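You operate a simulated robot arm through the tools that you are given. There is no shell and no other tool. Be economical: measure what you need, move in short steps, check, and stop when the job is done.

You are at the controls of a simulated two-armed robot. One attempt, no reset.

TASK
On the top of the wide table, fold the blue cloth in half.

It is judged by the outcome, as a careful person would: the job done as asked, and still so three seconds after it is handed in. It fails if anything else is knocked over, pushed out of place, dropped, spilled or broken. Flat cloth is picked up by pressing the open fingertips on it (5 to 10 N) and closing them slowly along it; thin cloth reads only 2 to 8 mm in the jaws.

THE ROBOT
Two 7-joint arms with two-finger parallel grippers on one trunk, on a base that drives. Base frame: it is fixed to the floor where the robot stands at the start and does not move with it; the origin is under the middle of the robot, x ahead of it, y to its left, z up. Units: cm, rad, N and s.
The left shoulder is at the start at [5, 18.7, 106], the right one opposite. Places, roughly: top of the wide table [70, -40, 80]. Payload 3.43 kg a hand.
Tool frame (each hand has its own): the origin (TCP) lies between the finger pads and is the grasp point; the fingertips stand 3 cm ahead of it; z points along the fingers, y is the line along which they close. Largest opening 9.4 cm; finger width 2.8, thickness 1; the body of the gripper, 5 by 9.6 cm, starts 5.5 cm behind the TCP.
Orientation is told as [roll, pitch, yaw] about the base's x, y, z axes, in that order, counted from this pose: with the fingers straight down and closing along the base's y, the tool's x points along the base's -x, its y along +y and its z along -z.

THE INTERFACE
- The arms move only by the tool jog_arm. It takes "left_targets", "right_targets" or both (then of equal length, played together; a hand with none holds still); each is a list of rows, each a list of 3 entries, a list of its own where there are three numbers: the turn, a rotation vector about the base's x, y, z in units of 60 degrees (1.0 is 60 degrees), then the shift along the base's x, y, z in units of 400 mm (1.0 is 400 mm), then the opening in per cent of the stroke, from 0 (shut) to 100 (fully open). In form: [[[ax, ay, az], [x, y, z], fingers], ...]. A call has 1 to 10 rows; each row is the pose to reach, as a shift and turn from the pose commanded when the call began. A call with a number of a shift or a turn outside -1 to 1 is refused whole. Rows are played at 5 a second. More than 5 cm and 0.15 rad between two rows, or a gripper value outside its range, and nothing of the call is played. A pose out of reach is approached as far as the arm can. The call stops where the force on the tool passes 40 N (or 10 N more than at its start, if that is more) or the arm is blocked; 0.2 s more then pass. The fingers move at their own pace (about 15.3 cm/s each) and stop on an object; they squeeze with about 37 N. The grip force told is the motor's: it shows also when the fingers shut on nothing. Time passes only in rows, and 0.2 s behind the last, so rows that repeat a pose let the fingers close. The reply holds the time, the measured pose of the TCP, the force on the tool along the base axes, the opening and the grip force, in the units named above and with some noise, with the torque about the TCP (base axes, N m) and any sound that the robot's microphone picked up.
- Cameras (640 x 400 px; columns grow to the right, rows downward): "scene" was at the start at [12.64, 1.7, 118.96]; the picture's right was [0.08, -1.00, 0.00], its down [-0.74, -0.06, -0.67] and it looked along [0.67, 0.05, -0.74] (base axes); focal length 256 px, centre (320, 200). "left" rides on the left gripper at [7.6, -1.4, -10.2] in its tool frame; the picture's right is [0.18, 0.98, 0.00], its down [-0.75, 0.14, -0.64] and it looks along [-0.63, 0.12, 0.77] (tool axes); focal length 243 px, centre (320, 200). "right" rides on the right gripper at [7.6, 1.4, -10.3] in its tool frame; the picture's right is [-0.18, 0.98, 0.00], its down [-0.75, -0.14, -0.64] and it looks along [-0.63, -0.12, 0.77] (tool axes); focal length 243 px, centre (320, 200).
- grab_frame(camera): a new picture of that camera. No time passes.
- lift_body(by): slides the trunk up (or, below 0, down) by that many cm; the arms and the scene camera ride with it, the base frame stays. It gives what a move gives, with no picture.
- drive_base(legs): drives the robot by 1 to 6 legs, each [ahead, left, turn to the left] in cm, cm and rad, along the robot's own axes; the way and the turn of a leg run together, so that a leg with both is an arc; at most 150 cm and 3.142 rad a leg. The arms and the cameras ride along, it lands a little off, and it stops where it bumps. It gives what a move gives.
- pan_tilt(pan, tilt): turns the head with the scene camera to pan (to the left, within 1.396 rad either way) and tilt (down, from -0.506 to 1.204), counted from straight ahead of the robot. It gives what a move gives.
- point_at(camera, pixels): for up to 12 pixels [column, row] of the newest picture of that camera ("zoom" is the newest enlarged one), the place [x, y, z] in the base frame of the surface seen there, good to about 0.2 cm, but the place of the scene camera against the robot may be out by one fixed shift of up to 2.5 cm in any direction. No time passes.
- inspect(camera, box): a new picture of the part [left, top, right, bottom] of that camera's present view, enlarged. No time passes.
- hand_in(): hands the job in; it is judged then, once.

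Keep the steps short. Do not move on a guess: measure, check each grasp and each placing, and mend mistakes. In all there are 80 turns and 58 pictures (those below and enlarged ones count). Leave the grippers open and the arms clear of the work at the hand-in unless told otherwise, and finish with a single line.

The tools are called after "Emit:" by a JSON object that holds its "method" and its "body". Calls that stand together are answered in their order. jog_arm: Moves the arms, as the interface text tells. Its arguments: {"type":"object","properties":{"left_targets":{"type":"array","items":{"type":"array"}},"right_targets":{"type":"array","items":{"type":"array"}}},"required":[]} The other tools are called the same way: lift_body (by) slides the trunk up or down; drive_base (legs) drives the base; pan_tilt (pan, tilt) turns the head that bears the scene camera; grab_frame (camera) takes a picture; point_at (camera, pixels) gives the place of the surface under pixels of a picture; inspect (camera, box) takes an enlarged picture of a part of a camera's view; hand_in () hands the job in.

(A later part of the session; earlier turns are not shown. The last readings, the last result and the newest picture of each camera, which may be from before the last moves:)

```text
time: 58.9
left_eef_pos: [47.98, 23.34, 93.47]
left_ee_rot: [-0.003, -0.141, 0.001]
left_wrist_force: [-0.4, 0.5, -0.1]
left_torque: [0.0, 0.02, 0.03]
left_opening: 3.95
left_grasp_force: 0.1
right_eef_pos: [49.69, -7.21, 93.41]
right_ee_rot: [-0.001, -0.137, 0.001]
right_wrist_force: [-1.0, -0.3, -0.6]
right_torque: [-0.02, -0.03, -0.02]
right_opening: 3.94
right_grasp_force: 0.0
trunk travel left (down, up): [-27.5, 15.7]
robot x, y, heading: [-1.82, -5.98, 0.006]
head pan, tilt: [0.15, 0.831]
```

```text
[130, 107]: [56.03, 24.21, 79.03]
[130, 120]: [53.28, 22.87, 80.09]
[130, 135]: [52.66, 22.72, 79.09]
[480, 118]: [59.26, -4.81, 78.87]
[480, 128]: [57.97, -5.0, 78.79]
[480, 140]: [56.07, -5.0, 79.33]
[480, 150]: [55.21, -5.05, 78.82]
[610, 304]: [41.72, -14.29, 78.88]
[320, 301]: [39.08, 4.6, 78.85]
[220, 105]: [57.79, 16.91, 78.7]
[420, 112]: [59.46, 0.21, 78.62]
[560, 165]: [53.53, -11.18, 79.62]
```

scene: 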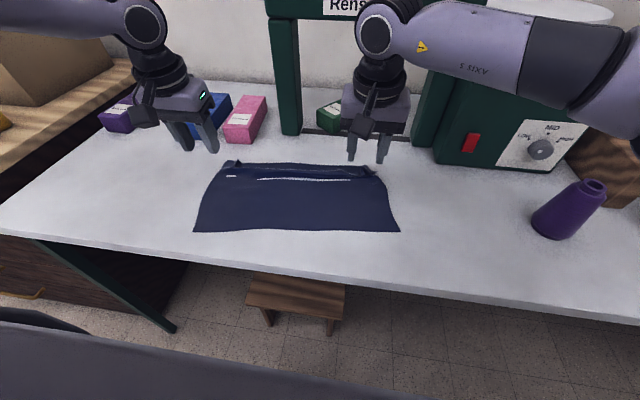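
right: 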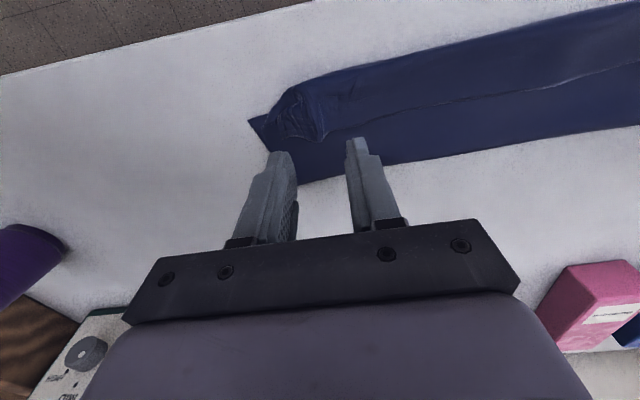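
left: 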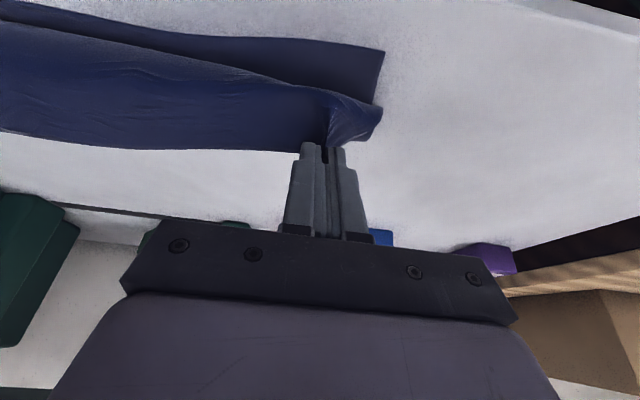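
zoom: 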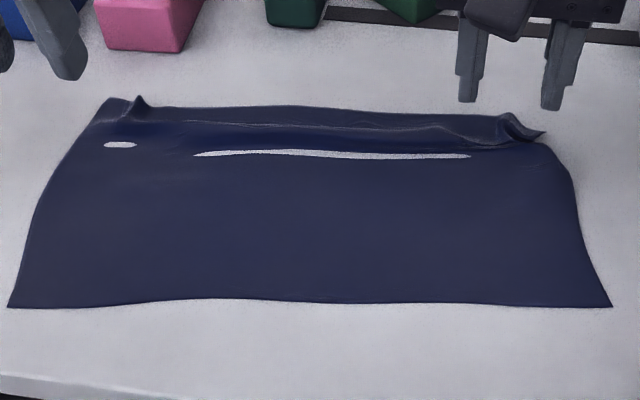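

The far edge lies flat with a low roll about 4 cm inside it, and small tucks at both corners. The cloth has also turned a few degrees, with the near right corner now further out. I'll take close hand-camera views for accurate positions.

Emit:
{"method": "grab_frame", "body": {"camera": "left"}}

Emit:
{"method": "grab_frame", "body": {"camera": "right"}}

```text
7 pictures are left
```

left: 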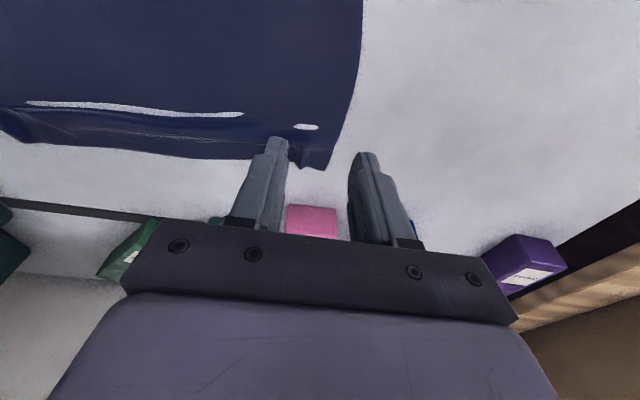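

```text
6 pictures are left
```

right: 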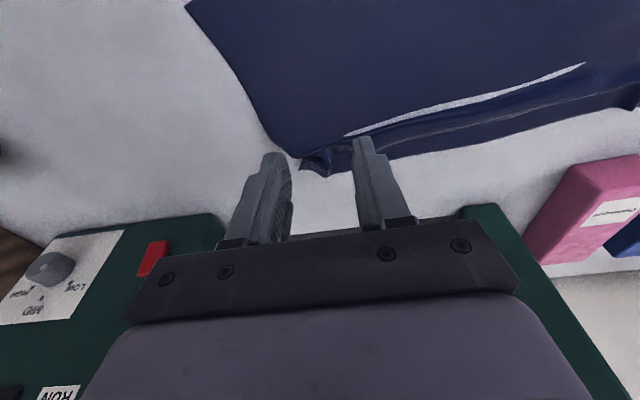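

Emit:
{"method": "point_at", "body": {"camera": "left", "pixels": [[327, 167], [313, 165], [297, 160], [230, 157], [150, 150], [230, 135], [230, 120], [320, 145], [338, 135], [361, 10], [30, 135], [150, 125]]}}

Emit:
{"method": "point_at", "body": {"camera": "right", "pixels": [[303, 165], [325, 172], [340, 170], [410, 156], [500, 140], [410, 140], [410, 125], [283, 150], [240, 90], [188, 8], [600, 110], [320, 155]]}}

```text
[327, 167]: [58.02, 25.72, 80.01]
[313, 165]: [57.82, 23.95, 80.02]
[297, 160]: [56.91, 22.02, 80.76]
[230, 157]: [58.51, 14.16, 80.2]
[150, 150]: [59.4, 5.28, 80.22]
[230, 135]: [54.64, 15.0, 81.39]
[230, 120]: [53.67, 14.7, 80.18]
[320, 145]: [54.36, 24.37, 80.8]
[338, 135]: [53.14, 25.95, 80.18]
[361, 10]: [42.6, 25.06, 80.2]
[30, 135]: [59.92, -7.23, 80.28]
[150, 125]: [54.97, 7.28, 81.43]
```

```text
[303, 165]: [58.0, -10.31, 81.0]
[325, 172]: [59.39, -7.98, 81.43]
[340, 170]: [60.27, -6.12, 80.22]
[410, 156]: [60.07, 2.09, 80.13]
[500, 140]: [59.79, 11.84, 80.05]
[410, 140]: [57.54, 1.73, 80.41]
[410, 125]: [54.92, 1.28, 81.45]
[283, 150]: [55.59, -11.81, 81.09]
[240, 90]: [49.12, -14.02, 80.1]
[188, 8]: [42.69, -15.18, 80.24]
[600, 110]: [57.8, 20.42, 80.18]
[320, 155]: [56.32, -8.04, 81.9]
```

The far edge is at x ≈ 58.0 by the left corner (y 25.7) and ≈ 60 on the right, where the corner is near y = -10. I'll level the tools, drive 5 cm forward, and turn the jaws 90°, left by -90° and right by +90°, so they close along x.

Emit:
{"method": "jog_arm", "body": {"left_targets": [[[0, 0.133, 0], [0, 0, 0.03], 24], [[0, 0.133, 0], [0, 0, 0.03], 24]], "right_targets": [[[0, 0.13, 0], [0, 0, 0.03], 24], [[0, 0.13, 0], [0, 0, 0.03], 24]]}}

Emit:
{"method": "drive_base", "body": {"legs": [[5, 0, 0]]}}

Emit:
{"method": "jog_arm", "body": {"left_targets": [[[0, 0, -0.14], [0, 0, 0], 24], [[0, 0, -0.28], [0, 0, 0], 24], [[0, 0, -0.42], [0, 0, 0], 24], [[0, 0, -0.56], [0, 0, 0], 24], [[0, 0, -0.7], [0, 0, 0], 24], [[0, 0, -0.84], [0, 0, 0], 24], [[0, 0, -0.98], [0, 0, 0], 24]], "right_targets": [[[0, 0, 0.14], [0, 0, 0], 24], [[0, 0, 0.28], [0, 0, 0], 24], [[0, 0, 0.42], [0, 0, 0], 24], [[0, 0, 0.56], [0, 0, 0], 24], [[0, 0, 0.7], [0, 0, 0], 24], [[0, 0, 0.84], [0, 0, 0], 24], [[0, 0, 0.98], [0, 0, 0], 24]]}}

Emit:
{"method": "jog_arm", "body": {"left_targets": [[[0, 0, -0.14], [0, 0, 0], 24], [[0, 0, -0.28], [0, 0, 0], 24], [[0, 0, -0.42], [0, 0, 0], 24], [[0, 0, -0.52], [0, 0, 0], 24], [[0, 0, -0.52], [0, 0, 0], 24]], "right_targets": [[[0, 0, 0.14], [0, 0, 0], 24], [[0, 0, 0.28], [0, 0, 0], 24], [[0, 0, 0.42], [0, 0, 0], 24], [[0, 0, 0.52], [0, 0, 0], 24], [[0, 0, 0.52], [0, 0, 0], 24]]}}

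```text
time: 59.5
left_eef_pos: [48.1, 23.32, 94.68]
left_ee_rot: [0.0, -0.002, 0.0]
left_wrist_force: [-0.1, 0.5, -0.1]
left_torque: [0.02, 0.0, 0.0]
left_opening: 2.25
left_grasp_force: 0.0
right_eef_pos: [49.7, -7.22, 94.64]
right_ee_rot: [0.0, -0.002, 0.002]
right_wrist_force: [-0.1, -0.7, 0.2]
right_torque: [-0.02, 0.01, 0.01]
right_opening: 2.25
right_grasp_force: 0.0
trunk travel left (down, up): [-27.5, 15.7]
robot x, y, heading: [-1.5, -6.01, 0.001]
head pan, tilt: [0.15, 0.831]
```

```text
time: 60.4
left_eef_pos: [53.15, 23.44, 94.62]
left_ee_rot: [-0.002, -0.003, 0.001]
left_wrist_force: [0.5, -0.1, 0.7]
left_torque: [-0.02, -0.03, -0.03]
left_opening: 2.26
left_grasp_force: 0.0
right_eef_pos: [54.74, -7.27, 94.47]
right_ee_rot: [-0.001, -0.006, 0.001]
right_wrist_force: [0.2, -1.1, 0.2]
right_torque: [-0.01, 0.03, -0.03]
right_opening: 2.27
right_grasp_force: 0.1
trunk travel left (down, up): [-27.5, 15.7]
robot x, y, heading: [3.21, -5.99, 0.002]
head pan, tilt: [0.15, 0.831]
```

```text
time: 62.0
left_eef_pos: [52.98, 23.48, 94.58]
left_ee_rot: [-0.001, -0.004, -1.026]
left_wrist_force: [-0.7, -0.8, -0.6]
left_torque: [-0.03, 0.04, 0.02]
left_opening: 2.24
left_grasp_force: 0.0
right_eef_pos: [54.8, -7.09, 94.67]
right_ee_rot: [0.001, -0.005, 0.882]
right_wrist_force: [-0.5, -0.6, 0.1]
right_torque: [0.0, 0.03, 0.01]
right_opening: 2.28
right_grasp_force: 0.0
right hand out of reach, approached as far as the arm can: row 7
trunk travel left (down, up): [-27.5, 15.7]
robot x, y, heading: [3.39, -5.89, -0.003]
head pan, tilt: [0.15, 0.831]
```

```text
time: 63.2
left_eef_pos: [53.04, 23.45, 94.71]
left_ee_rot: [0.0, -0.005, -1.573]
left_wrist_force: [-0.5, 0.2, -0.6]
left_torque: [-0.05, -0.02, 0.0]
left_opening: 2.25
left_grasp_force: 0.1
right_eef_pos: [47.37, -11.39, 94.55]
right_ee_rot: [0.018, 0.014, 1.143]
right_wrist_force: [0.2, 0.0, -0.7]
right_torque: [-0.01, 0.0, 0.02]
right_opening: 2.25
right_grasp_force: 0.0
right hand out of reach, approached as far as the arm can: row 1, 2, 3, 4, 5
trunk travel left (down, up): [-27.5, 15.7]
robot x, y, heading: [3.34, -5.44, 0.002]
head pan, tilt: [0.15, 0.831]
```

The left is turned, but the right's wrist runs out in that direction, so I'll turn the right hand the other way to -90°.

Emit:
{"method": "jog_arm", "body": {"right_targets": [[[0, 0, -0.14], [0, 0, 0], 24], [[0, 0, -0.28], [0, 0, 0], 24], [[0, 0, -0.42], [0, 0, 0], 24], [[0, 0, -0.56], [0, 0, 0], 24], [[0, 0, -0.7], [0, 0, 0], 24], [[0, 0, -0.84], [0, 0, 0], 24], [[0, 0, -0.98], [0, 0, 0], 24]]}}

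Emit:
{"method": "jog_arm", "body": {"right_targets": [[[0, 0, -0.14], [0, 0, 0], 24], [[0, 0, -0.28], [0, 0, 0], 24], [[0, 0, -0.42], [0, 0, 0], 24], [[0, 0, -0.56], [0, 0, 0], 24], [[0, 0, -0.7], [0, 0, 0], 24], [[0, 0, -0.84], [0, 0, 0], 24], [[0, 0, -0.98], [0, 0, 0], 24]]}}

Emit:
{"method": "jog_arm", "body": {"right_targets": [[[0, 0, -0.14], [0, 0, 0], 24], [[0, 0, -0.28], [0, 0, 0], 24], [[0, 0, -0.42], [0, 0, 0], 24], [[0, 0, -0.56], [0, 0, 0], 24], [[0, 0, -0.63], [0, 0, 0], 24], [[0, 0, -0.63], [0, 0, 0], 24]]}}

```text
time: 64.8
left_eef_pos: [53.13, 23.4, 94.78]
left_ee_rot: [-0.001, -0.003, -1.57]
left_wrist_force: [0.1, 0.0, 0.4]
left_torque: [0.02, 0.0, -0.02]
left_opening: 2.3
left_grasp_force: 0.0
right_eef_pos: [47.41, -11.43, 94.48]
right_ee_rot: [0.021, 0.014, 0.113]
right_wrist_force: [0.1, 0.0, -1.3]
right_torque: [0.0, 0.02, -0.02]
right_opening: 2.25
right_grasp_force: 0.0
trunk travel left (down, up): [-27.5, 15.7]
robot x, y, heading: [3.45, -5.84, 0.004]
head pan, tilt: [0.15, 0.831]
```

```text
time: 66.4
left_eef_pos: [52.96, 23.43, 94.77]
left_ee_rot: [-0.001, -0.004, -1.569]
left_wrist_force: [-0.1, 0.2, 0.7]
left_torque: [-0.01, 0.02, 0.02]
left_opening: 2.25
left_grasp_force: 0.0
right_eef_pos: [47.49, -11.54, 94.55]
right_ee_rot: [0.018, 0.014, -0.912]
right_wrist_force: [-0.3, 0.1, -0.2]
right_torque: [0.01, -0.02, 0.03]
right_opening: 2.28
right_grasp_force: 0.1
trunk travel left (down, up): [-27.5, 15.7]
robot x, y, heading: [3.15, -5.78, 0.003]
head pan, tilt: [0.15, 0.831]
```

```text
time: 67.8
left_eef_pos: [53.1, 23.27, 94.71]
left_ee_rot: [-0.003, -0.003, -1.569]
left_wrist_force: [-0.7, 0.4, -0.8]
left_torque: [0.0, 0.03, -0.03]
left_opening: 2.26
left_grasp_force: 0.1
right_eef_pos: [47.4, -11.55, 94.58]
right_ee_rot: [0.019, 0.014, -1.573]
right_wrist_force: [1.0, 0.4, 0.5]
right_torque: [0.04, 0.03, -0.02]
right_opening: 2.26
right_grasp_force: 0.0
trunk travel left (down, up): [-27.5, 15.7]
robot x, y, heading: [3.2, -6.02, 0.004]
head pan, tilt: [0.15, 0.831]
```

Both jaws now close along x. I'll go over the corners to L (56.4, 23.8) and R (58.3, -7.8), with the tips just above the cloth.

Emit:
{"method": "jog_arm", "body": {"left_targets": [[[0, 0, 0], [0.04, 0.005, -0.03], 24], [[0, 0, 0], [0.084, 0.011, -0.07], 24], [[0, 0, 0], [0.084, 0.011, -0.13], 24], [[0, 0, 0], [0.084, 0.011, -0.2], 24], [[0, 0, 0], [0.084, 0.011, -0.275], 24], [[0, 0, 0], [0.084, 0.011, -0.286], 24]], "right_targets": [[[0, 0, 0], [0.1, 0.04, -0.03], 24], [[0, 0, 0], [0.2, 0.08, -0.07], 24], [[0, 0, 0], [0.2725, 0.0925, -0.13], 24], [[0, 0, 0], [0.2725, 0.0925, -0.2], 24], [[0, 0, 0], [0.2725, 0.0925, -0.275], 24], [[0, 0, 0], [0.2725, 0.0925, -0.283], 24]]}}

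Emit:
{"method": "grab_frame", "body": {"camera": "right"}}

```text
time: 69.2
left_eef_pos: [56.23, 23.94, 83.32]
left_ee_rot: [-0.001, -0.004, -1.57]
left_wrist_force: [-0.5, 0.2, 0.4]
left_torque: [0.01, 0.01, 0.01]
left_opening: 2.25
left_grasp_force: 0.0
right_eef_pos: [58.26, -7.95, 83.33]
right_ee_rot: [0.021, 0.016, -1.572]
right_wrist_force: [0.0, -1.0, 2.9]
right_torque: [-0.04, 0.07, -0.01]
right_opening: 2.21
right_grasp_force: 0.0
trunk travel left (down, up): [-27.5, 15.7]
robot x, y, heading: [3.93, -6.38, 0.003]
head pan, tilt: [0.15, 0.831]
```

```text
5 pictures are left
```

right: 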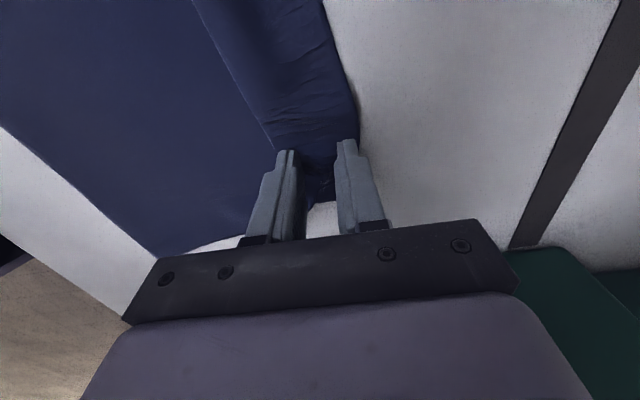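

The right's outer finger sits on the edge and its inner finger on the cloth. I'll press lightly and close both slowly.

Emit:
{"method": "jog_arm", "body": {"left_targets": [[[0, 0, 0], [0, 0, -0.01], 24], [[0, 0, 0], [0, 0, -0.011], 24], [[0, 0, 0], [0, 0, -0.011], 20], [[0, 0, 0], [0, 0, -0.011], 16], [[0, 0, 0], [0, 0, -0.011], 12], [[0, 0, 0], [0, 0, -0.011], 8], [[0, 0, 0], [0, 0, -0.011], 4], [[0, 0, 0], [0, 0, -0.011], 0], [[0, 0, 0], [0, 0, -0.011], 0]], "right_targets": [[[0, 0, 0], [0, 0, -0.008], 24], [[0, 0, 0], [0, 0, -0.008], 24], [[0, 0, 0], [0, 0, -0.008], 20], [[0, 0, 0], [0, 0, -0.008], 16], [[0, 0, 0], [0, 0, -0.008], 12], [[0, 0, 0], [0, 0, -0.008], 8], [[0, 0, 0], [0, 0, -0.008], 4], [[0, 0, 0], [0, 0, -0.008], 0], [[0, 0, 0], [0, 0, -0.008], 0]]}}

```text
time: 71.2
left_eef_pos: [56.08, 24.02, 83.19]
left_ee_rot: [0.003, -0.003, -1.569]
left_wrist_force: [0.7, 0.6, 6.9]
left_torque: [0.09, -0.05, -0.05]
left_opening: 0.0
left_grasp_force: 32.9
left hand out of reach, approached as far as the arm can: row 1, 2, 3, 4, 5, 6, 7, 8, 9
right_eef_pos: [58.05, -7.91, 83.2]
right_ee_rot: [0.023, 0.017, -1.571]
right_wrist_force: [-3.8, 1.5, 23.6]
right_torque: [-0.05, 0.32, -0.01]
right_opening: 0.22
right_grasp_force: 36.7
trunk travel left (down, up): [-27.5, 15.7]
robot x, y, heading: [3.26, -6.0, 0.004]
head pan, tilt: [0.15, 0.831]
```

The right has cloth (2.2 mm). The left is empty because it was at its reach limit. I'll reopen it, come 0.6 cm inward where it reaches better, press again and close.

Emit:
{"method": "jog_arm", "body": {"left_targets": [[[0, 0, 0], [0, 0, 0.025], 27], [[0, 0, 0], [-0.016, 0, 0.025], 27], [[0, 0, 0], [-0.016, 0, -0.006], 27], [[0, 0, 0], [-0.016, 0, -0.008], 27], [[0, 0, 0], [-0.016, 0, -0.008], 22], [[0, 0, 0], [-0.016, 0, -0.008], 17], [[0, 0, 0], [-0.016, 0, -0.008], 12], [[0, 0, 0], [-0.016, 0, -0.008], 7], [[0, 0, 0], [-0.016, 0, -0.008], 0], [[0, 0, 0], [-0.016, 0, -0.008], 0]]}}

```text
time: 73.4
left_eef_pos: [55.3, 23.95, 83.01]
left_ee_rot: [0.007, -0.004, -1.57]
left_wrist_force: [-1.7, -1.8, 30.0]
left_torque: [0.19, 0.05, 0.03]
left_opening: 0.16
left_grasp_force: 36.9
right_eef_pos: [58.15, -7.91, 83.19]
right_ee_rot: [0.025, 0.016, -1.57]
right_wrist_force: [3.0, 2.0, 19.1]
right_torque: [0.02, 0.1, 0.04]
right_opening: 0.21
right_grasp_force: 37.1
trunk travel left (down, up): [-27.5, 15.7]
robot x, y, heading: [3.39, -6.07, 0.006]
head pan, tilt: [0.15, 0.831]
```

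Both hold now (1.6 and 2.2 mm). I'll fold with an arc up and over while tilting the fingers, then lower to about 3 cm above the table so that backing the base can finish the carry.

Emit:
{"method": "jog_arm", "body": {"left_targets": [[[0, 0, 0], [-0.0025, 0, 0.045], 0], [[0, 0, 0], [-0.015, 0, 0.09], 0], [[0, 0, 0], [-0.0375, 0, 0.1325], 0], [[0, -0.095, 0], [-0.0775, 0, 0.17], 0], [[0, -0.191, 0], [-0.1275, 0, 0.196], 0], [[0, -0.286, 0], [-0.185, 0, 0.211], 0], [[0, -0.382, 0], [-0.24, 0, 0.211], 0], [[0, -0.477, 0], [-0.271, 0, 0.196], 0]], "right_targets": [[[0, 0, 0], [0, 0, 0.045], 0], [[0, 0, 0], [-0.005, 0, 0.09], 0], [[0, 0, 0], [-0.02, 0, 0.1325], 0], [[0, -0.095, 0], [-0.0525, 0, 0.17], 0], [[0, -0.191, 0], [-0.0925, 0, 0.196], 0], [[0, -0.286, 0], [-0.14, 0, 0.211], 0], [[0, -0.382, 0], [-0.1925, 0, 0.211], 0], [[0, -0.477, 0], [-0.221, 0, 0.196], 0]]}}

Emit:
{"method": "grab_frame", "body": {"camera": "scene"}}

```text
time: 75.2
left_eef_pos: [44.58, 23.95, 90.56]
left_ee_rot: [0.499, -0.004, -1.571]
left_wrist_force: [-0.1, -0.8, 0.0]
left_torque: [0.05, 0.05, 0.04]
left_opening: 0.15
left_grasp_force: 35.8
right_eef_pos: [49.59, -7.86, 90.73]
right_ee_rot: [0.52, 0.014, -1.564]
right_wrist_force: [-0.3, 0.6, -1.0]
right_torque: [0.04, 0.05, 0.02]
right_opening: 0.25
right_grasp_force: 37.0
trunk travel left (down, up): [-27.5, 15.7]
robot x, y, heading: [3.71, -5.81, 0.001]
head pan, tilt: [0.15, 0.831]
```

```text
4 pictures are left
```

scene: 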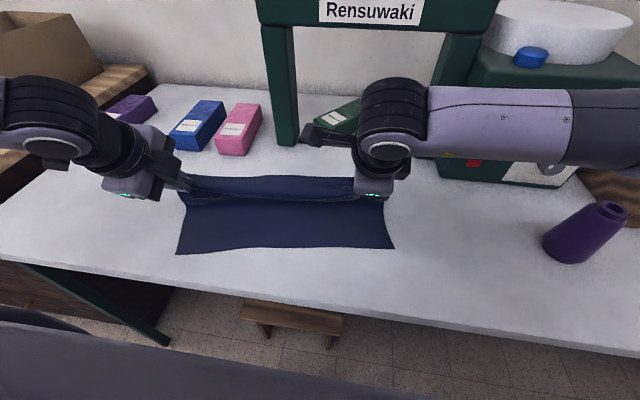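

That worked. The edge leads, and the cloth rises behind it with no bulge in front. I'll measure the near edge and the flap.

Emit:
{"method": "point_at", "body": {"camera": "scene", "pixels": [[179, 251], [391, 246], [285, 246], [300, 180], [300, 188], [300, 196], [300, 201], [300, 208], [350, 244], [210, 249], [240, 190], [360, 185]]}}

```text
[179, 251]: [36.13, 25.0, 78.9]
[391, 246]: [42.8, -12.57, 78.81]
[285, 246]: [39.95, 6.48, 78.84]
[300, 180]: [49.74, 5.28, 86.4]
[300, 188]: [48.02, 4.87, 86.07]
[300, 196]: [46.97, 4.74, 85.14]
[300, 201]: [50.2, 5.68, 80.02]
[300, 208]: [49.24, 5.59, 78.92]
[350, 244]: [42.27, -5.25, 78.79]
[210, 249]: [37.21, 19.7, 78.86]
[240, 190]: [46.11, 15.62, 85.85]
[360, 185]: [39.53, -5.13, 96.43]
```

The near edge runs from (37.0, left) to (43.7, right). I'll lower both hands to about 3 cm above the table, then back the base 7.2 cm to lay the edge over it.

Emit:
{"method": "jog_arm", "body": {"left_targets": [[[0, -0.03, 0], [0, 0, -0.04], 0], [[0, -0.06, 0], [0, 0, -0.08], 0], [[0, -0.09, 0], [0, 0, -0.115], 0]], "right_targets": [[[0, -0.03, 0], [0, 0, -0.04], 0], [[0, -0.06, 0], [0.005, 0, -0.08], 0], [[0, -0.09, 0], [0.012, 0, -0.115], 0]]}}

Emit:
{"method": "drive_base", "body": {"legs": [[-3.6, 0, 0], [-3.6, 0, 0]]}}

Emit:
{"method": "grab_frame", "body": {"camera": "scene"}}

```text
time: 76.0
left_eef_pos: [44.69, 24.0, 85.94]
left_ee_rot: [0.594, -0.004, -1.571]
left_wrist_force: [-0.6, -0.3, -0.4]
left_torque: [-0.01, 0.03, 0.03]
left_opening: 0.14
left_grasp_force: 36.2
right_eef_pos: [49.92, -7.77, 85.99]
right_ee_rot: [0.613, 0.012, -1.561]
right_wrist_force: [0.3, 0.2, -0.3]
right_torque: [0.03, 0.02, 0.0]
right_opening: 0.22
right_grasp_force: 37.2
trunk travel left (down, up): [-27.5, 15.7]
robot x, y, heading: [3.67, -5.85, 0.004]
head pan, tilt: [0.15, 0.831]
```

```text
time: 77.4
left_eef_pos: [37.47, 24.07, 86.01]
left_ee_rot: [0.593, -0.004, -1.57]
left_wrist_force: [0.4, -0.3, 0.8]
left_torque: [-0.03, 0.08, -0.01]
left_opening: 0.13
left_grasp_force: 36.3
right_eef_pos: [42.72, -7.86, 86.12]
right_ee_rot: [0.612, 0.012, -1.563]
right_wrist_force: [-1.1, 0.8, 0.3]
right_torque: [-0.01, 0.03, 0.01]
right_opening: 0.25
right_grasp_force: 36.7
trunk travel left (down, up): [-27.5, 15.7]
robot x, y, heading: [-3.84, -5.5, 0.001]
head pan, tilt: [0.15, 0.831]
```

```text
3 pictures are left
```

scene: 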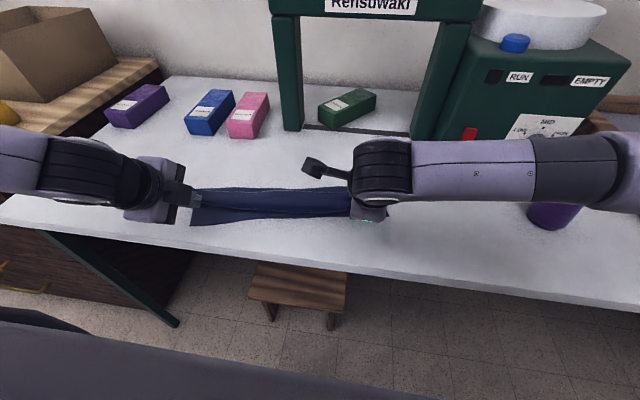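

Emit:
{"method": "point_at", "body": {"camera": "scene", "pixels": [[195, 222], [220, 221], [260, 219], [300, 216], [330, 213], [260, 190], [260, 197], [260, 203], [260, 208], [260, 213], [320, 192], [320, 205]]}}

```text
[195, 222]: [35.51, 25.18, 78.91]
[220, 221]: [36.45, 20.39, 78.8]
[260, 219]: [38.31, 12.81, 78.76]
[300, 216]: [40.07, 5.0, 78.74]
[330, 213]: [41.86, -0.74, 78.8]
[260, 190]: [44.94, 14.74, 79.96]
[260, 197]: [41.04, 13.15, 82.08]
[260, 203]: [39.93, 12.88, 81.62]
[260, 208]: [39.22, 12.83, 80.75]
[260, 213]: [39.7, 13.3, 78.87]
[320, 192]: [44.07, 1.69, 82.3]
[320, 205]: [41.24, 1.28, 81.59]
```

The near edge is exposed by about 1 cm, and some slack stands in the flap. I'll nudge the edge out 3.5 cm to push the slack and crease outward, then bring it back low and lay it on the near edge (left -0.6 cm, right +0.3 cm from here).

Emit:
{"method": "jog_arm", "body": {"left_targets": [[[0, 0, 0], [0.0375, 0, 0.025], 0], [[0, 0, 0], [0.075, 0, 0.025], 0], [[0, 0, 0], [0.0875, 0, 0], 0], [[0, 0, 0], [0.0875, 0, -0.0125], 0], [[0, 0, 0], [0.06, 0, -0.005], 0], [[0, 0, 0], [0.03, 0, -0.015], 0], [[0, 0, 0], [-0.0075, 0, -0.035], 0], [[0, 0, 0], [-0.015, 0, -0.055], 0], [[0, 0, 0], [-0.015, 0, -0.055], 0]], "right_targets": [[[0, 0, 0], [0.0375, 0, 0.025], 0], [[0, 0, 0], [0.075, 0, 0.025], 0], [[0, 0, 0], [0.0875, 0, 0], 0], [[0, 0, 0], [0.0875, 0, -0.0125], 0], [[0, 0, 0], [0.06, 0, -0.005], 0], [[0, 0, 0], [0.03, 0, -0.015], 0], [[0, 0, 0], [0.0125, 0, -0.035], 0], [[0, 0, 0], [0.0075, 0, -0.055], 0], [[0, 0, 0], [0.0075, 0, -0.055], 0]]}}

```text
time: 79.4
left_eef_pos: [37.0, 23.86, 83.69]
left_ee_rot: [0.592, -0.004, -1.57]
left_wrist_force: [0.6, -1.1, 0.1]
left_torque: [0.04, 0.01, -0.01]
left_opening: 0.15
left_grasp_force: 36.2
right_eef_pos: [42.92, -7.89, 83.82]
right_ee_rot: [0.613, 0.013, -1.564]
right_wrist_force: [-0.7, 0.7, 0.6]
right_torque: [-0.02, 0.07, -0.02]
right_opening: 0.2
right_grasp_force: 37.0
trunk travel left (down, up): [-27.5, 15.7]
robot x, y, heading: [-3.86, -6.23, 0.005]
head pan, tilt: [0.15, 0.831]
```

The edge is just above the table with no load. I'll open slightly and draw the fingers back along their own direction, then rise clear.

Emit:
{"method": "jog_arm", "body": {"left_targets": [[[0, 0, 0], [0, 0, -0.004], 4], [[0, 0, 0], [0, 0, 0], 9], [[0, 0, 0], [0, 0, 0.004], 14], [[0, 0, 0], [-0.01, 0, 0.018], 16], [[0, 0, 0], [-0.03, 0, 0.045], 18], [[0, 0, 0], [-0.055, 0, 0.08], 20], [[0, 0, 0], [-0.06, 0, 0.15], 30], [[0, 0, 0], [-0.06, 0, 0.25], 40]], "right_targets": [[[0, 0, 0], [0, 0, -0.004], 4], [[0, 0, 0], [0, 0, 0], 9], [[0, 0, 0], [0, 0, 0.004], 14], [[0, 0, 0], [-0.01, 0, 0.018], 16], [[0, 0, 0], [-0.03, 0, 0.045], 18], [[0, 0, 0], [-0.055, 0, 0.08], 20], [[0, 0, 0], [-0.06, 0, 0.15], 30], [[0, 0, 0], [-0.06, 0, 0.25], 40]]}}

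Emit:
{"method": "jog_arm", "body": {"left_targets": [[[0, 0, 0], [0, 0.1, 0.05], 40], [[0, 0, 0], [0, 0.2, 0.1], 40], [[0, 0, 0], [0, 0.28, 0.12], 40]], "right_targets": [[[0, 0, 0], [0, -0.1, 0.05], 40], [[0, 0, 0], [0, -0.2, 0.1], 40], [[0, 0, 0], [0, -0.3, 0.12], 40]]}}

Emit:
{"method": "inspect", "body": {"camera": "scene", "box": [170, 150, 420, 255]}}

```text
time: 81.2
left_eef_pos: [34.38, 23.99, 93.67]
left_ee_rot: [0.594, -0.003, -1.573]
left_wrist_force: [-0.5, 0.3, -0.1]
left_torque: [0.02, -0.02, 0.0]
left_opening: 3.75
left_grasp_force: 0.1
right_eef_pos: [40.67, -7.82, 93.93]
right_ee_rot: [0.613, 0.011, -1.563]
right_wrist_force: [-0.1, -0.8, -0.5]
right_torque: [-0.03, 0.01, 0.01]
right_opening: 3.78
right_grasp_force: 0.0
trunk travel left (down, up): [-27.5, 15.7]
robot x, y, heading: [-3.85, -5.7, 0.0]
head pan, tilt: [0.15, 0.831]
```

```text
time: 82.0
left_eef_pos: [34.44, 35.18, 98.61]
left_ee_rot: [0.592, -0.004, -1.574]
left_wrist_force: [0.5, -0.5, -0.1]
left_torque: [-0.01, 0.01, 0.01]
left_opening: 3.76
left_grasp_force: 0.1
right_eef_pos: [40.68, -19.87, 98.87]
right_ee_rot: [0.612, 0.013, -1.561]
right_wrist_force: [-0.1, -0.5, 0.5]
right_torque: [-0.02, 0.01, -0.05]
right_opening: 3.76
right_grasp_force: 0.0
trunk travel left (down, up): [-27.5, 15.7]
robot x, y, heading: [-3.75, -5.87, 0.001]
head pan, tilt: [0.15, 0.831]
```

```text
2.56 times, centred on (295, 202) of scene
```

zoom: 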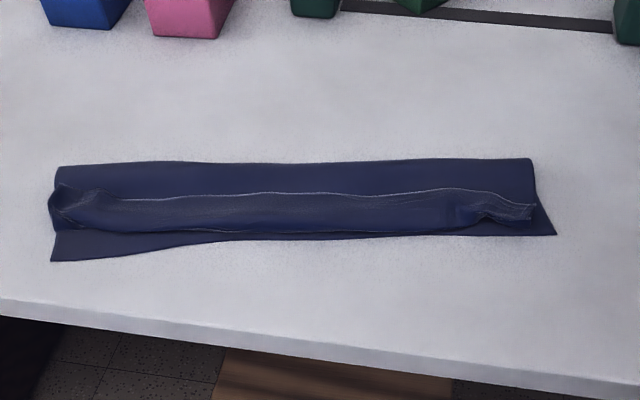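

The edge still lies turned back on top, along the line at zoom row ~193, although the layers below are well placed. I'll measure the strip widths to decide on the mending move.

Emit:
{"method": "point_at", "body": {"camera": "zoom", "pixels": [[300, 165], [300, 188], [300, 196], [300, 215], [300, 230], [300, 238], [130, 165], [130, 203], [130, 230], [130, 250], [450, 162], [450, 190]]}}

Emit:
{"method": "point_at", "body": {"camera": "zoom", "pixels": [[450, 210], [450, 228], [450, 236], [95, 190], [60, 190], [60, 168], [55, 258], [490, 210], [530, 212], [528, 162], [552, 233], [70, 222]]}}

```text
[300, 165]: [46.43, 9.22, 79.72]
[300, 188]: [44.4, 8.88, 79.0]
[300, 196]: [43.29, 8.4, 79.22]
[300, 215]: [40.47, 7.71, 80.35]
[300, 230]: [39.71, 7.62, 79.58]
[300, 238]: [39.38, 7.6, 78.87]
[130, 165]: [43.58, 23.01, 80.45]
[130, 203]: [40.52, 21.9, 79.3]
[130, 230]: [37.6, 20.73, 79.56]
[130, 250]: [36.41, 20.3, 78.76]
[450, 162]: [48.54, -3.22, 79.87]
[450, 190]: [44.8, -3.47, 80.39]
```

```text
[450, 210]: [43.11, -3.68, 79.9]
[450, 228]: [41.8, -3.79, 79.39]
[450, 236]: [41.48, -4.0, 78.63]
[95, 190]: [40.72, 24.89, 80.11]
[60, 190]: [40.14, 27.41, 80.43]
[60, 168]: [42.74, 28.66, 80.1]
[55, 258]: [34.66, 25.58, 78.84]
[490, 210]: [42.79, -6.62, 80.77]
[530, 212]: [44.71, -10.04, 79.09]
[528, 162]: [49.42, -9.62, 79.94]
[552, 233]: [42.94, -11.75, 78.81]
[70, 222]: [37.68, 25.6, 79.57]
```

The crease is about 2.7 cm too near the robot along its length, and that leftover cloth makes the 4 cm hem. Earlier, laying the flap far out and raising it again set the crease correctly. So I'll repeat that once, gripping the two standing tucks (true positions about L (41.2, 24.0) and R (44.4, -7.4)). First I'll level the tools, turn them back to close along y, and hover.

Emit:
{"method": "jog_arm", "body": {"left_targets": [[[0, 0.14, 0], [0, 0, 0], 45], [[0, 0.28, 0], [0, 0, 0], 45], [[0, 0.42, 0], [0, 0, 0], 45], [[0, 0.565, 0], [0, 0, 0], 45]], "right_targets": [[[0, 0.14, 0], [0, 0, 0], 45], [[0, 0.28, 0], [0, 0, 0], 45], [[0, 0.42, 0], [0, 0, 0], 45], [[0, 0.56, 0], [0, 0, 0], 45], [[0, 0.585, 0], [0, 0, 0], 45]]}}

Emit:
{"method": "jog_arm", "body": {"left_targets": [[[0, 0.14, 0], [0, 0, 0], 45], [[0, 0.28, 0], [0, 0, 0], 45], [[0, 0.42, 0], [0, 0, 0], 45], [[0, 0.565, 0], [0, 0, 0], 45]]}}

```text
refused: give rows for one hand, or as many for the one as for the other
```

```text
refused: row 4 steps farther than a row can; nothing moved
```

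Both calls were refused for row count and step size, and nothing moved. I'll send them again corrected, followed by the yaw turns.

Emit:
{"method": "jog_arm", "body": {"left_targets": [[[0, 0.14, 0], [0, 0, 0], 45], [[0, 0.28, 0], [0, 0, 0], 45], [[0, 0.42, 0], [0, 0, 0], 45], [[0, 0.54, 0], [0, 0, 0], 45], [[0, 0.567, 0], [0, 0, 0], 45]], "right_targets": [[[0, 0.14, 0], [0, 0, 0], 45], [[0, 0.28, 0], [0, 0, 0], 45], [[0, 0.42, 0], [0, 0, 0], 45], [[0, 0.54, 0], [0, 0, 0], 45], [[0, 0.585, 0], [0, 0, 0], 45]]}}

Emit:
{"method": "jog_arm", "body": {"left_targets": [[[0, 0, 0.14], [0, 0, 0], 45], [[0, 0, 0.28], [0, 0, 0], 45], [[0, 0, 0.42], [0, 0, 0], 45], [[0, 0, 0.56], [0, 0, 0], 45], [[0, 0, 0.7], [0, 0, 0], 45], [[0, 0, 0.84], [0, 0, 0], 45], [[0, 0, 0.98], [0, 0, 0], 45]], "right_targets": [[[0, 0, 0.14], [0, 0, 0], 45], [[0, 0, 0.28], [0, 0, 0], 45], [[0, 0, 0.42], [0, 0, 0], 45], [[0, 0, 0.56], [0, 0, 0], 45], [[0, 0, 0.7], [0, 0, 0], 45], [[0, 0, 0.84], [0, 0, 0], 45], [[0, 0, 0.98], [0, 0, 0], 45]]}}

Emit:
{"method": "jog_arm", "body": {"left_targets": [[[0, 0, 0.14], [0.04, -0.07, -0.06], 45], [[0, 0, 0.28], [0.08, -0.14, -0.12], 45], [[0, 0, 0.42], [0.12, -0.21, -0.18], 45], [[0, 0, 0.52], [0.165, -0.28, -0.23], 45], [[0, 0, 0.52], [0.165, -0.28, -0.23], 45]], "right_targets": [[[0, 0, 0.14], [0.025, 0.08, -0.06], 45], [[0, 0, 0.28], [0.05, 0.16, -0.12], 45], [[0, 0, 0.42], [0.075, 0.24, -0.18], 45], [[0, 0, 0.52], [0.095, 0.31, -0.23], 45], [[0, 0, 0.52], [0.095, 0.31, -0.23], 45]]}}

Emit:
{"method": "grab_frame", "body": {"camera": "left"}}

```text
time: 83.2
left_eef_pos: [34.52, 35.1, 98.51]
left_ee_rot: [-0.003, -0.004, -1.569]
left_wrist_force: [0.0, -0.1, 0.3]
left_torque: [-0.02, -0.04, 0.02]
left_opening: 4.24
left_grasp_force: 0.2
right_eef_pos: [40.7, -19.81, 98.77]
right_ee_rot: [0.0, 0.015, -1.572]
right_wrist_force: [0.0, 0.4, 0.0]
right_torque: [0.0, 0.02, 0.01]
right_opening: 4.24
right_grasp_force: 0.0
trunk travel left (down, up): [-27.5, 15.7]
robot x, y, heading: [-3.63, -6.25, -0.002]
head pan, tilt: [0.15, 0.831]
```

```text
time: 84.8
left_eef_pos: [34.5, 35.24, 98.39]
left_ee_rot: [0.0, -0.004, -0.54]
left_wrist_force: [0.1, -0.3, -0.2]
left_torque: [0.02, 0.01, 0.04]
left_opening: 4.21
left_grasp_force: 0.0
right_eef_pos: [40.59, -19.85, 98.72]
right_ee_rot: [0.0, 0.014, -0.542]
right_wrist_force: [-0.3, -1.3, 0.0]
right_torque: [-0.01, 0.0, 0.03]
right_opening: 4.25
right_grasp_force: 0.0
trunk travel left (down, up): [-27.5, 15.7]
robot x, y, heading: [-4.08, -5.79, -0.003]
head pan, tilt: [0.15, 0.831]
```

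```text
time: 86.0
left_eef_pos: [41.13, 23.93, 89.29]
left_ee_rot: [-0.002, -0.003, 0.003]
left_wrist_force: [-0.7, 0.8, -0.1]
left_torque: [0.0, -0.02, -0.02]
left_opening: 4.24
left_grasp_force: 0.0
right_eef_pos: [44.6, -7.37, 89.58]
right_ee_rot: [0.0, 0.015, 0.001]
right_wrist_force: [0.0, 0.6, 0.1]
right_torque: [0.01, -0.02, -0.01]
right_opening: 4.22
right_grasp_force: 0.0
trunk travel left (down, up): [-27.5, 15.7]
robot x, y, heading: [-3.84, -6.14, 0.002]
head pan, tilt: [0.15, 0.831]
```

```text
1 pictures are left
```

left: 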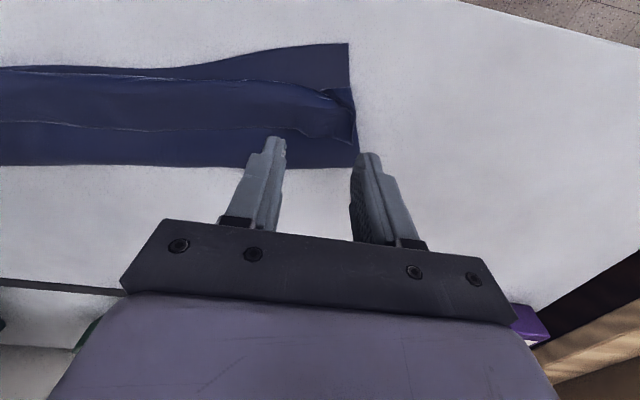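

Emit:
{"method": "point_at", "body": {"camera": "left", "pixels": [[345, 140], [325, 137], [305, 132], [290, 127], [230, 130], [335, 115], [315, 110], [330, 97], [345, 90], [348, 48], [240, 163], [295, 105]]}}

```text
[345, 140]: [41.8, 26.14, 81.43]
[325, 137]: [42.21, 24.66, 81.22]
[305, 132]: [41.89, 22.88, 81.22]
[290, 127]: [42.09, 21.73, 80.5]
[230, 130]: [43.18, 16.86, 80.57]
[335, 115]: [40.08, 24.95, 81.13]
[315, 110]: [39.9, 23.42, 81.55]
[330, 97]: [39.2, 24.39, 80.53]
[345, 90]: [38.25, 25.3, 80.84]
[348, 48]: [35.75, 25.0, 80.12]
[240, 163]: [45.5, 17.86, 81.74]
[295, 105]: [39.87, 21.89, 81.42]
```

The left hem edge is at x ≈ 42.0, puffed up to z ≈ 81.3 around y = 23. I'll lower both hands lightly onto the hem and close slowly, so that only the top layer is gathered.

Emit:
{"method": "jog_arm", "body": {"left_targets": [[[0, 0, 0], [0, -0.0175, -0.06], 42], [[0, 0, 0], [0, -0.0175, -0.12], 42], [[0, 0, 0], [0, -0.0175, -0.142], 42], [[0, 0, 0], [0, -0.0175, -0.142], 35], [[0, 0, 0], [0, -0.0175, -0.142], 28], [[0, 0, 0], [0, -0.0175, -0.142], 21], [[0, 0, 0], [0, -0.0175, -0.142], 14], [[0, 0, 0], [0, -0.0175, -0.142], 7], [[0, 0, 0], [0, -0.0175, -0.142], 0], [[0, 0, 0], [0, -0.0175, -0.142], 0]], "right_targets": [[[0, 0, 0], [-0.0075, 0, -0.06], 42], [[0, 0, 0], [-0.0075, 0, -0.12], 42], [[0, 0, 0], [-0.0075, 0, -0.146], 42], [[0, 0, 0], [-0.0075, 0, -0.146], 35], [[0, 0, 0], [-0.0075, 0, -0.146], 28], [[0, 0, 0], [-0.0075, 0, -0.146], 21], [[0, 0, 0], [-0.0075, 0, -0.146], 14], [[0, 0, 0], [-0.0075, 0, -0.146], 7], [[0, 0, 0], [-0.0075, 0, -0.146], 0], [[0, 0, 0], [-0.0075, 0, -0.146], 0]]}}

```text
time: 88.2
left_eef_pos: [41.09, 23.24, 83.64]
left_ee_rot: [-0.005, -0.006, 0.001]
left_wrist_force: [1.3, -10.5, 0.9]
left_torque: [-0.36, -0.07, 0.05]
left_opening: 0.23
left_grasp_force: 36.6
right_eef_pos: [44.16, -7.38, 83.67]
right_ee_rot: [0.003, 0.015, 0.001]
right_wrist_force: [-0.4, 10.1, 0.3]
right_torque: [0.32, 0.01, 0.07]
right_opening: 0.23
right_grasp_force: 37.1
trunk travel left (down, up): [-27.5, 15.7]
robot x, y, heading: [-3.74, -5.89, 0.001]
head pan, tilt: [0.15, 0.831]
```

Both hold a single pinch (2.3 mm each). I'll ease the side tension, lift, and carry the edge far out (left tip 53, right tip 57.8) to lay the lower layer flat.

Emit:
{"method": "jog_arm", "body": {"left_targets": [[[0, 0, 0], [0.005, -0.0075, 0.049], 0], [[0, 0, 0], [0.0225, -0.0075, 0.114], 0], [[0, 0, 0], [0.06, -0.0075, 0.176], 0], [[0, 0, 0], [0.1125, -0.0075, 0.214], 0], [[0, -0.095, 0], [0.165, -0.0075, 0.229], 0], [[0, -0.191, 0], [0.215, -0.0075, 0.2075], 0], [[0, -0.286, 0], [0.25, -0.0075, 0.16], 0], [[0, -0.286, 0], [0.275, -0.0075, 0.11], 0], [[0, -0.286, 0], [0.275, -0.0075, 0.11], 0]], "right_targets": [[[0, 0, 0], [0.011, 0.0075, 0.049], 0], [[0, 0, 0], [0.036, 0.0075, 0.114], 0], [[0, 0, 0], [0.081, 0.0075, 0.176], 0], [[0, 0, 0], [0.141, 0.0075, 0.214], 0], [[0, -0.095, 0], [0.199, 0.0075, 0.229], 0], [[0, -0.191, 0], [0.251, 0.0075, 0.2075], 0], [[0, -0.286, 0], [0.291, 0.0075, 0.16], 0], [[0, -0.286, 0], [0.319, 0.0075, 0.11], 0], [[0, -0.286, 0], [0.319, 0.0075, 0.11], 0]]}}

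```text
time: 90.2
left_eef_pos: [52.01, 22.94, 88.12]
left_ee_rot: [-0.001, -0.305, 0.002]
left_wrist_force: [1.0, -6.3, -0.8]
left_torque: [-0.21, -0.03, -0.06]
left_opening: 0.2
left_grasp_force: 37.1
right_eef_pos: [56.78, -7.03, 88.02]
right_ee_rot: [-0.001, -0.286, 0.001]
right_wrist_force: [-0.7, 6.5, -0.5]
right_torque: [0.19, 0.04, 0.1]
right_opening: 0.26
right_grasp_force: 36.4
trunk travel left (down, up): [-27.5, 15.7]
robot x, y, heading: [-3.67, -5.96, -0.0]
head pan, tilt: [0.15, 0.831]
```

Both arms reached the far position and still hold. Now the return: raise over the crease line, then come down with slack and finish with a low pull to the near edge.

Emit:
{"method": "jog_arm", "body": {"left_targets": [[[0, -0.048, 0], [-0.041, 0, 0.054], 0], [[0, -0.095, 0], [-0.0945, 0, 0.0925], 0], [[0, -0.143, 0], [-0.148, 0, 0.1035], 0], [[0, -0.191, 0], [-0.196, 0, 0.092], 0], [[0, -0.239, 0], [-0.247, 0, 0.06], 0], [[0, -0.286, 0], [-0.295, 0, 0.015], 0], [[0, -0.286, 0], [-0.3375, 0, -0.03], 0], [[0, -0.286, 0], [-0.37, 0, -0.065], 0], [[0, -0.286, 0], [-0.395, 0, -0.092], 0], [[0, -0.286, 0], [-0.41, 0, -0.108], 0]], "right_targets": [[[0, -0.048, 0], [-0.0235, 0, 0.054], 0], [[0, -0.095, 0], [-0.067, 0, 0.0925], 0], [[0, -0.143, 0], [-0.113, 0, 0.1035], 0], [[0, -0.191, 0], [-0.161, 0, 0.092], 0], [[0, -0.239, 0], [-0.2095, 0, 0.06], 0], [[0, -0.286, 0], [-0.2575, 0, 0.015], 0], [[0, -0.286, 0], [-0.3, 0, -0.03], 0], [[0, -0.286, 0], [-0.3325, 0, -0.065], 0], [[0, -0.286, 0], [-0.3575, 0, -0.092], 0], [[0, -0.286, 0], [-0.3725, 0, -0.108], 0]]}}

```text
time: 92.4
left_eef_pos: [35.76, 22.94, 83.78]
left_ee_rot: [-0.005, -0.605, 0.002]
left_wrist_force: [3.5, -11.2, 2.7]
left_torque: [-0.29, -0.16, -0.17]
left_opening: 0.22
left_grasp_force: 36.8
right_eef_pos: [41.99, -7.11, 83.76]
right_ee_rot: [0.002, -0.585, 0.001]
right_wrist_force: [-2.9, 12.0, 0.3]
right_torque: [0.26, 0.05, 0.27]
right_opening: 0.23
right_grasp_force: 37.2
trunk travel left (down, up): [-27.5, 15.7]
robot x, y, heading: [-3.81, -5.98, 0.002]
head pan, tilt: [0.15, 0.831]
```

Both hands are laid at the near edge. I'll use the last picture now to see how the middle lies before releasing.

Emit:
{"method": "inspect", "body": {"camera": "scene", "box": [170, 150, 420, 255]}}

Emit:
{"method": "point_at", "body": {"camera": "zoom", "pixels": [[250, 150], [250, 160], [250, 170], [250, 180], [250, 190], [250, 200], [250, 210], [250, 220], [250, 230], [250, 238], [250, 246], [250, 255]]}}

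```text
2.56 times, centred on (295, 202) of scene
```

zoom: 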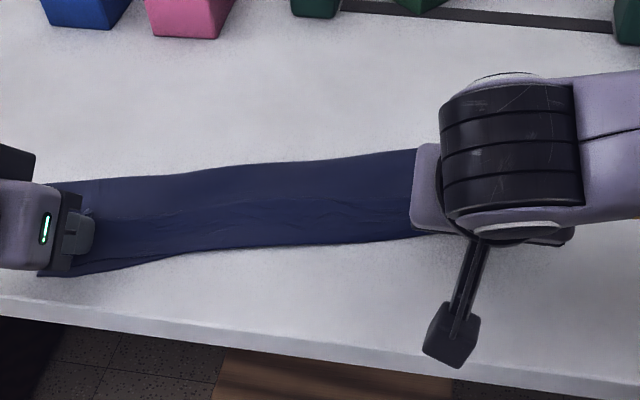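

```text
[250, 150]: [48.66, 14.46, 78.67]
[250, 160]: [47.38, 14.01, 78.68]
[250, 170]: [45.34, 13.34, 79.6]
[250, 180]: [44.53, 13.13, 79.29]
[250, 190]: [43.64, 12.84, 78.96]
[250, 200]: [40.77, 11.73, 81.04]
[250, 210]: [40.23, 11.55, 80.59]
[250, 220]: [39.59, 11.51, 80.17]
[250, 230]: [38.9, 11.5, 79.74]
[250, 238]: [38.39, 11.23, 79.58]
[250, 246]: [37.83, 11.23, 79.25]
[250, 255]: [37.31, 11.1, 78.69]
```

The free edge still rides about 3 cm behind the front fold, since the crease sits 2 to 2.5 cm too near. I'll mend it in two moves. First I pull the edge 4.8 cm further toward me to unroll the hem flat, and release it there. Then I pinch the top layer at its true mid-line and draw it outward so that the crease rolls to the middle. First move now.

Emit:
{"method": "drive_base", "body": {"legs": [[-4.8, 0, 0]]}}

Emit:
{"method": "jog_arm", "body": {"left_targets": [[[0, 0, 0], [0, 0, -0.01], 0], [[0, 0, 0], [0, 0, -0.01], 6], [[0, 0, 0], [0, 0, -0.01], 14], [[0, 0, 0], [0, 0, -0.01], 24], [[0, 0, 0], [0, 0, -0.005], 36], [[0, 0, 0], [0.01, 0, 0.015], 36], [[0, 0, 0], [0, 0, 0.05], 36], [[0, 0, 0], [-0.01, 0, 0.1], 36], [[0, 0, 0], [-0.01, 0, 0.18], 36]], "right_targets": [[[0, 0, 0], [0, 0, -0.01], 0], [[0, 0, 0], [0, 0, -0.01], 6], [[0, 0, 0], [0, 0, -0.01], 14], [[0, 0, 0], [0, 0, -0.01], 24], [[0, 0, 0], [0, 0, -0.005], 36], [[0, 0, 0], [0.01, 0, 0.015], 36], [[0, 0, 0], [0, 0, 0.05], 36], [[0, 0, 0], [-0.01, 0, 0.1], 36], [[0, 0, 0], [-0.01, 0, 0.18], 36]]}}

```text
time: 93.3
left_eef_pos: [30.75, 22.93, 83.89]
left_ee_rot: [-0.004, -0.602, 0.001]
left_wrist_force: [2.7, -12.0, 0.6]
left_torque: [-0.35, -0.08, -0.16]
left_opening: 0.21
left_grasp_force: 36.6
right_eef_pos: [37.21, -7.05, 83.83]
right_ee_rot: [0.001, -0.584, 0.001]
right_wrist_force: [-2.7, 10.8, 0.0]
right_torque: [0.24, 0.07, 0.3]
right_opening: 0.23
right_grasp_force: 36.9
trunk travel left (down, up): [-27.5, 15.7]
robot x, y, heading: [-8.32, -5.74, 0.001]
head pan, tilt: [0.15, 0.831]
```

```text
time: 95.3
left_eef_pos: [30.45, 23.09, 90.87]
left_ee_rot: [-0.002, -0.603, 0.002]
left_wrist_force: [0.9, 0.7, -0.4]
left_torque: [0.02, 0.01, -0.01]
left_opening: 3.38
left_grasp_force: 0.1
right_eef_pos: [36.81, -7.14, 90.82]
right_ee_rot: [0.0, -0.585, 0.002]
right_wrist_force: [-0.1, 0.3, -0.1]
right_torque: [-0.01, 0.0, 0.01]
right_opening: 3.4
right_grasp_force: 0.0
trunk travel left (down, up): [-27.5, 15.7]
robot x, y, heading: [-8.39, -6.1, 0.003]
head pan, tilt: [0.15, 0.831]
```

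The hem is released and laid out. Second move: I'll level the tools and bring them over the top layer's mid-line, L (42.7, 20) and R (48.4, -4).

Emit:
{"method": "jog_arm", "body": {"left_targets": [[[0, 0.14, 0], [0.02, -0.01, 0.05], 30], [[0, 0.28, 0], [0.09, -0.03, 0.07], 30], [[0, 0.42, 0], [0.17, -0.05, 0.06], 30], [[0, 0.54, 0], [0.25, -0.07, 0], 30], [[0, 0.576, 0], [0.306, -0.0775, -0.08], 30], [[0, 0.576, 0], [0.306, -0.0775, -0.14], 30], [[0, 0.576, 0], [0.306, -0.0775, -0.165], 30], [[0, 0.576, 0], [0.306, -0.0775, -0.165], 30]], "right_targets": [[[0, 0.14, 0], [0.02, 0.01, 0.05], 30], [[0, 0.28, 0], [0.09, 0.03, 0.07], 30], [[0, 0.42, 0], [0.17, 0.05, 0.06], 30], [[0, 0.54, 0], [0.25, 0.07, 0], 30], [[0, 0.56, 0], [0.29, 0.0775, -0.08], 30], [[0, 0.56, 0], [0.29, 0.0775, -0.14], 30], [[0, 0.56, 0], [0.29, 0.0775, -0.163], 30], [[0, 0.56, 0], [0.29, 0.0775, -0.163], 30]]}}

```text
time: 97.1
left_eef_pos: [42.59, 19.96, 84.13]
left_ee_rot: [-0.004, 0.0, 0.002]
left_wrist_force: [0.2, -0.2, 0.5]
left_torque: [0.0, -0.01, -0.01]
left_opening: 2.82
left_grasp_force: 0.0
right_eef_pos: [48.38, -3.98, 84.32]
right_ee_rot: [0.002, 0.004, 0.003]
right_wrist_force: [-0.6, -0.2, -0.6]
right_torque: [-0.01, 0.0, 0.05]
right_opening: 2.79
right_grasp_force: 0.1
trunk travel left (down, up): [-27.5, 15.7]
robot x, y, heading: [-8.71, -6.15, 0.002]
head pan, tilt: [0.15, 0.831]
```

Tips are just above the top layer. I'll press lightly and close slowly. One gathered layer should read about 2 mm.

Emit:
{"method": "jog_arm", "body": {"left_targets": [[[0, 0, 0], [0, 0, -0.018], 30], [[0, 0, 0], [0, 0, -0.02], 30], [[0, 0, 0], [0, 0, -0.02], 25], [[0, 0, 0], [0, 0, -0.02], 20], [[0, 0, 0], [0, 0, -0.02], 15], [[0, 0, 0], [0, 0, -0.02], 10], [[0, 0, 0], [0, 0, -0.02], 5], [[0, 0, 0], [0, 0, -0.02], 0], [[0, 0, 0], [0, 0, -0.02], 0]], "right_targets": [[[0, 0, 0], [0, 0, -0.022], 30], [[0, 0, 0], [0, 0, -0.025], 30], [[0, 0, 0], [0, 0, -0.025], 25], [[0, 0, 0], [0, 0, -0.025], 20], [[0, 0, 0], [0, 0, -0.025], 15], [[0, 0, 0], [0, 0, -0.025], 10], [[0, 0, 0], [0, 0, -0.025], 5], [[0, 0, 0], [0, 0, -0.025], 0], [[0, 0, 0], [0, 0, -0.025], 0]]}}

```text
time: 99.1
left_eef_pos: [42.36, 20.18, 83.73]
left_ee_rot: [-0.003, -0.001, 0.002]
left_wrist_force: [0.1, -0.3, -0.4]
left_torque: [0.01, 0.02, -0.01]
left_opening: 0.0
left_grasp_force: 33.1
left hand out of reach, approached as far as the arm can: row 1, 2, 3, 4, 5, 6, 7, 8, 9
right_eef_pos: [48.68, -4.63, 83.37]
right_ee_rot: [0.0, 0.003, -0.008]
right_wrist_force: [-0.1, -0.5, 0.2]
right_torque: [0.0, -0.01, -0.03]
right_opening: 0.02
right_grasp_force: 32.8
trunk travel left (down, up): [-27.5, 15.7]
robot x, y, heading: [-8.77, -5.88, -0.001]
head pan, tilt: [0.15, 0.831]
```

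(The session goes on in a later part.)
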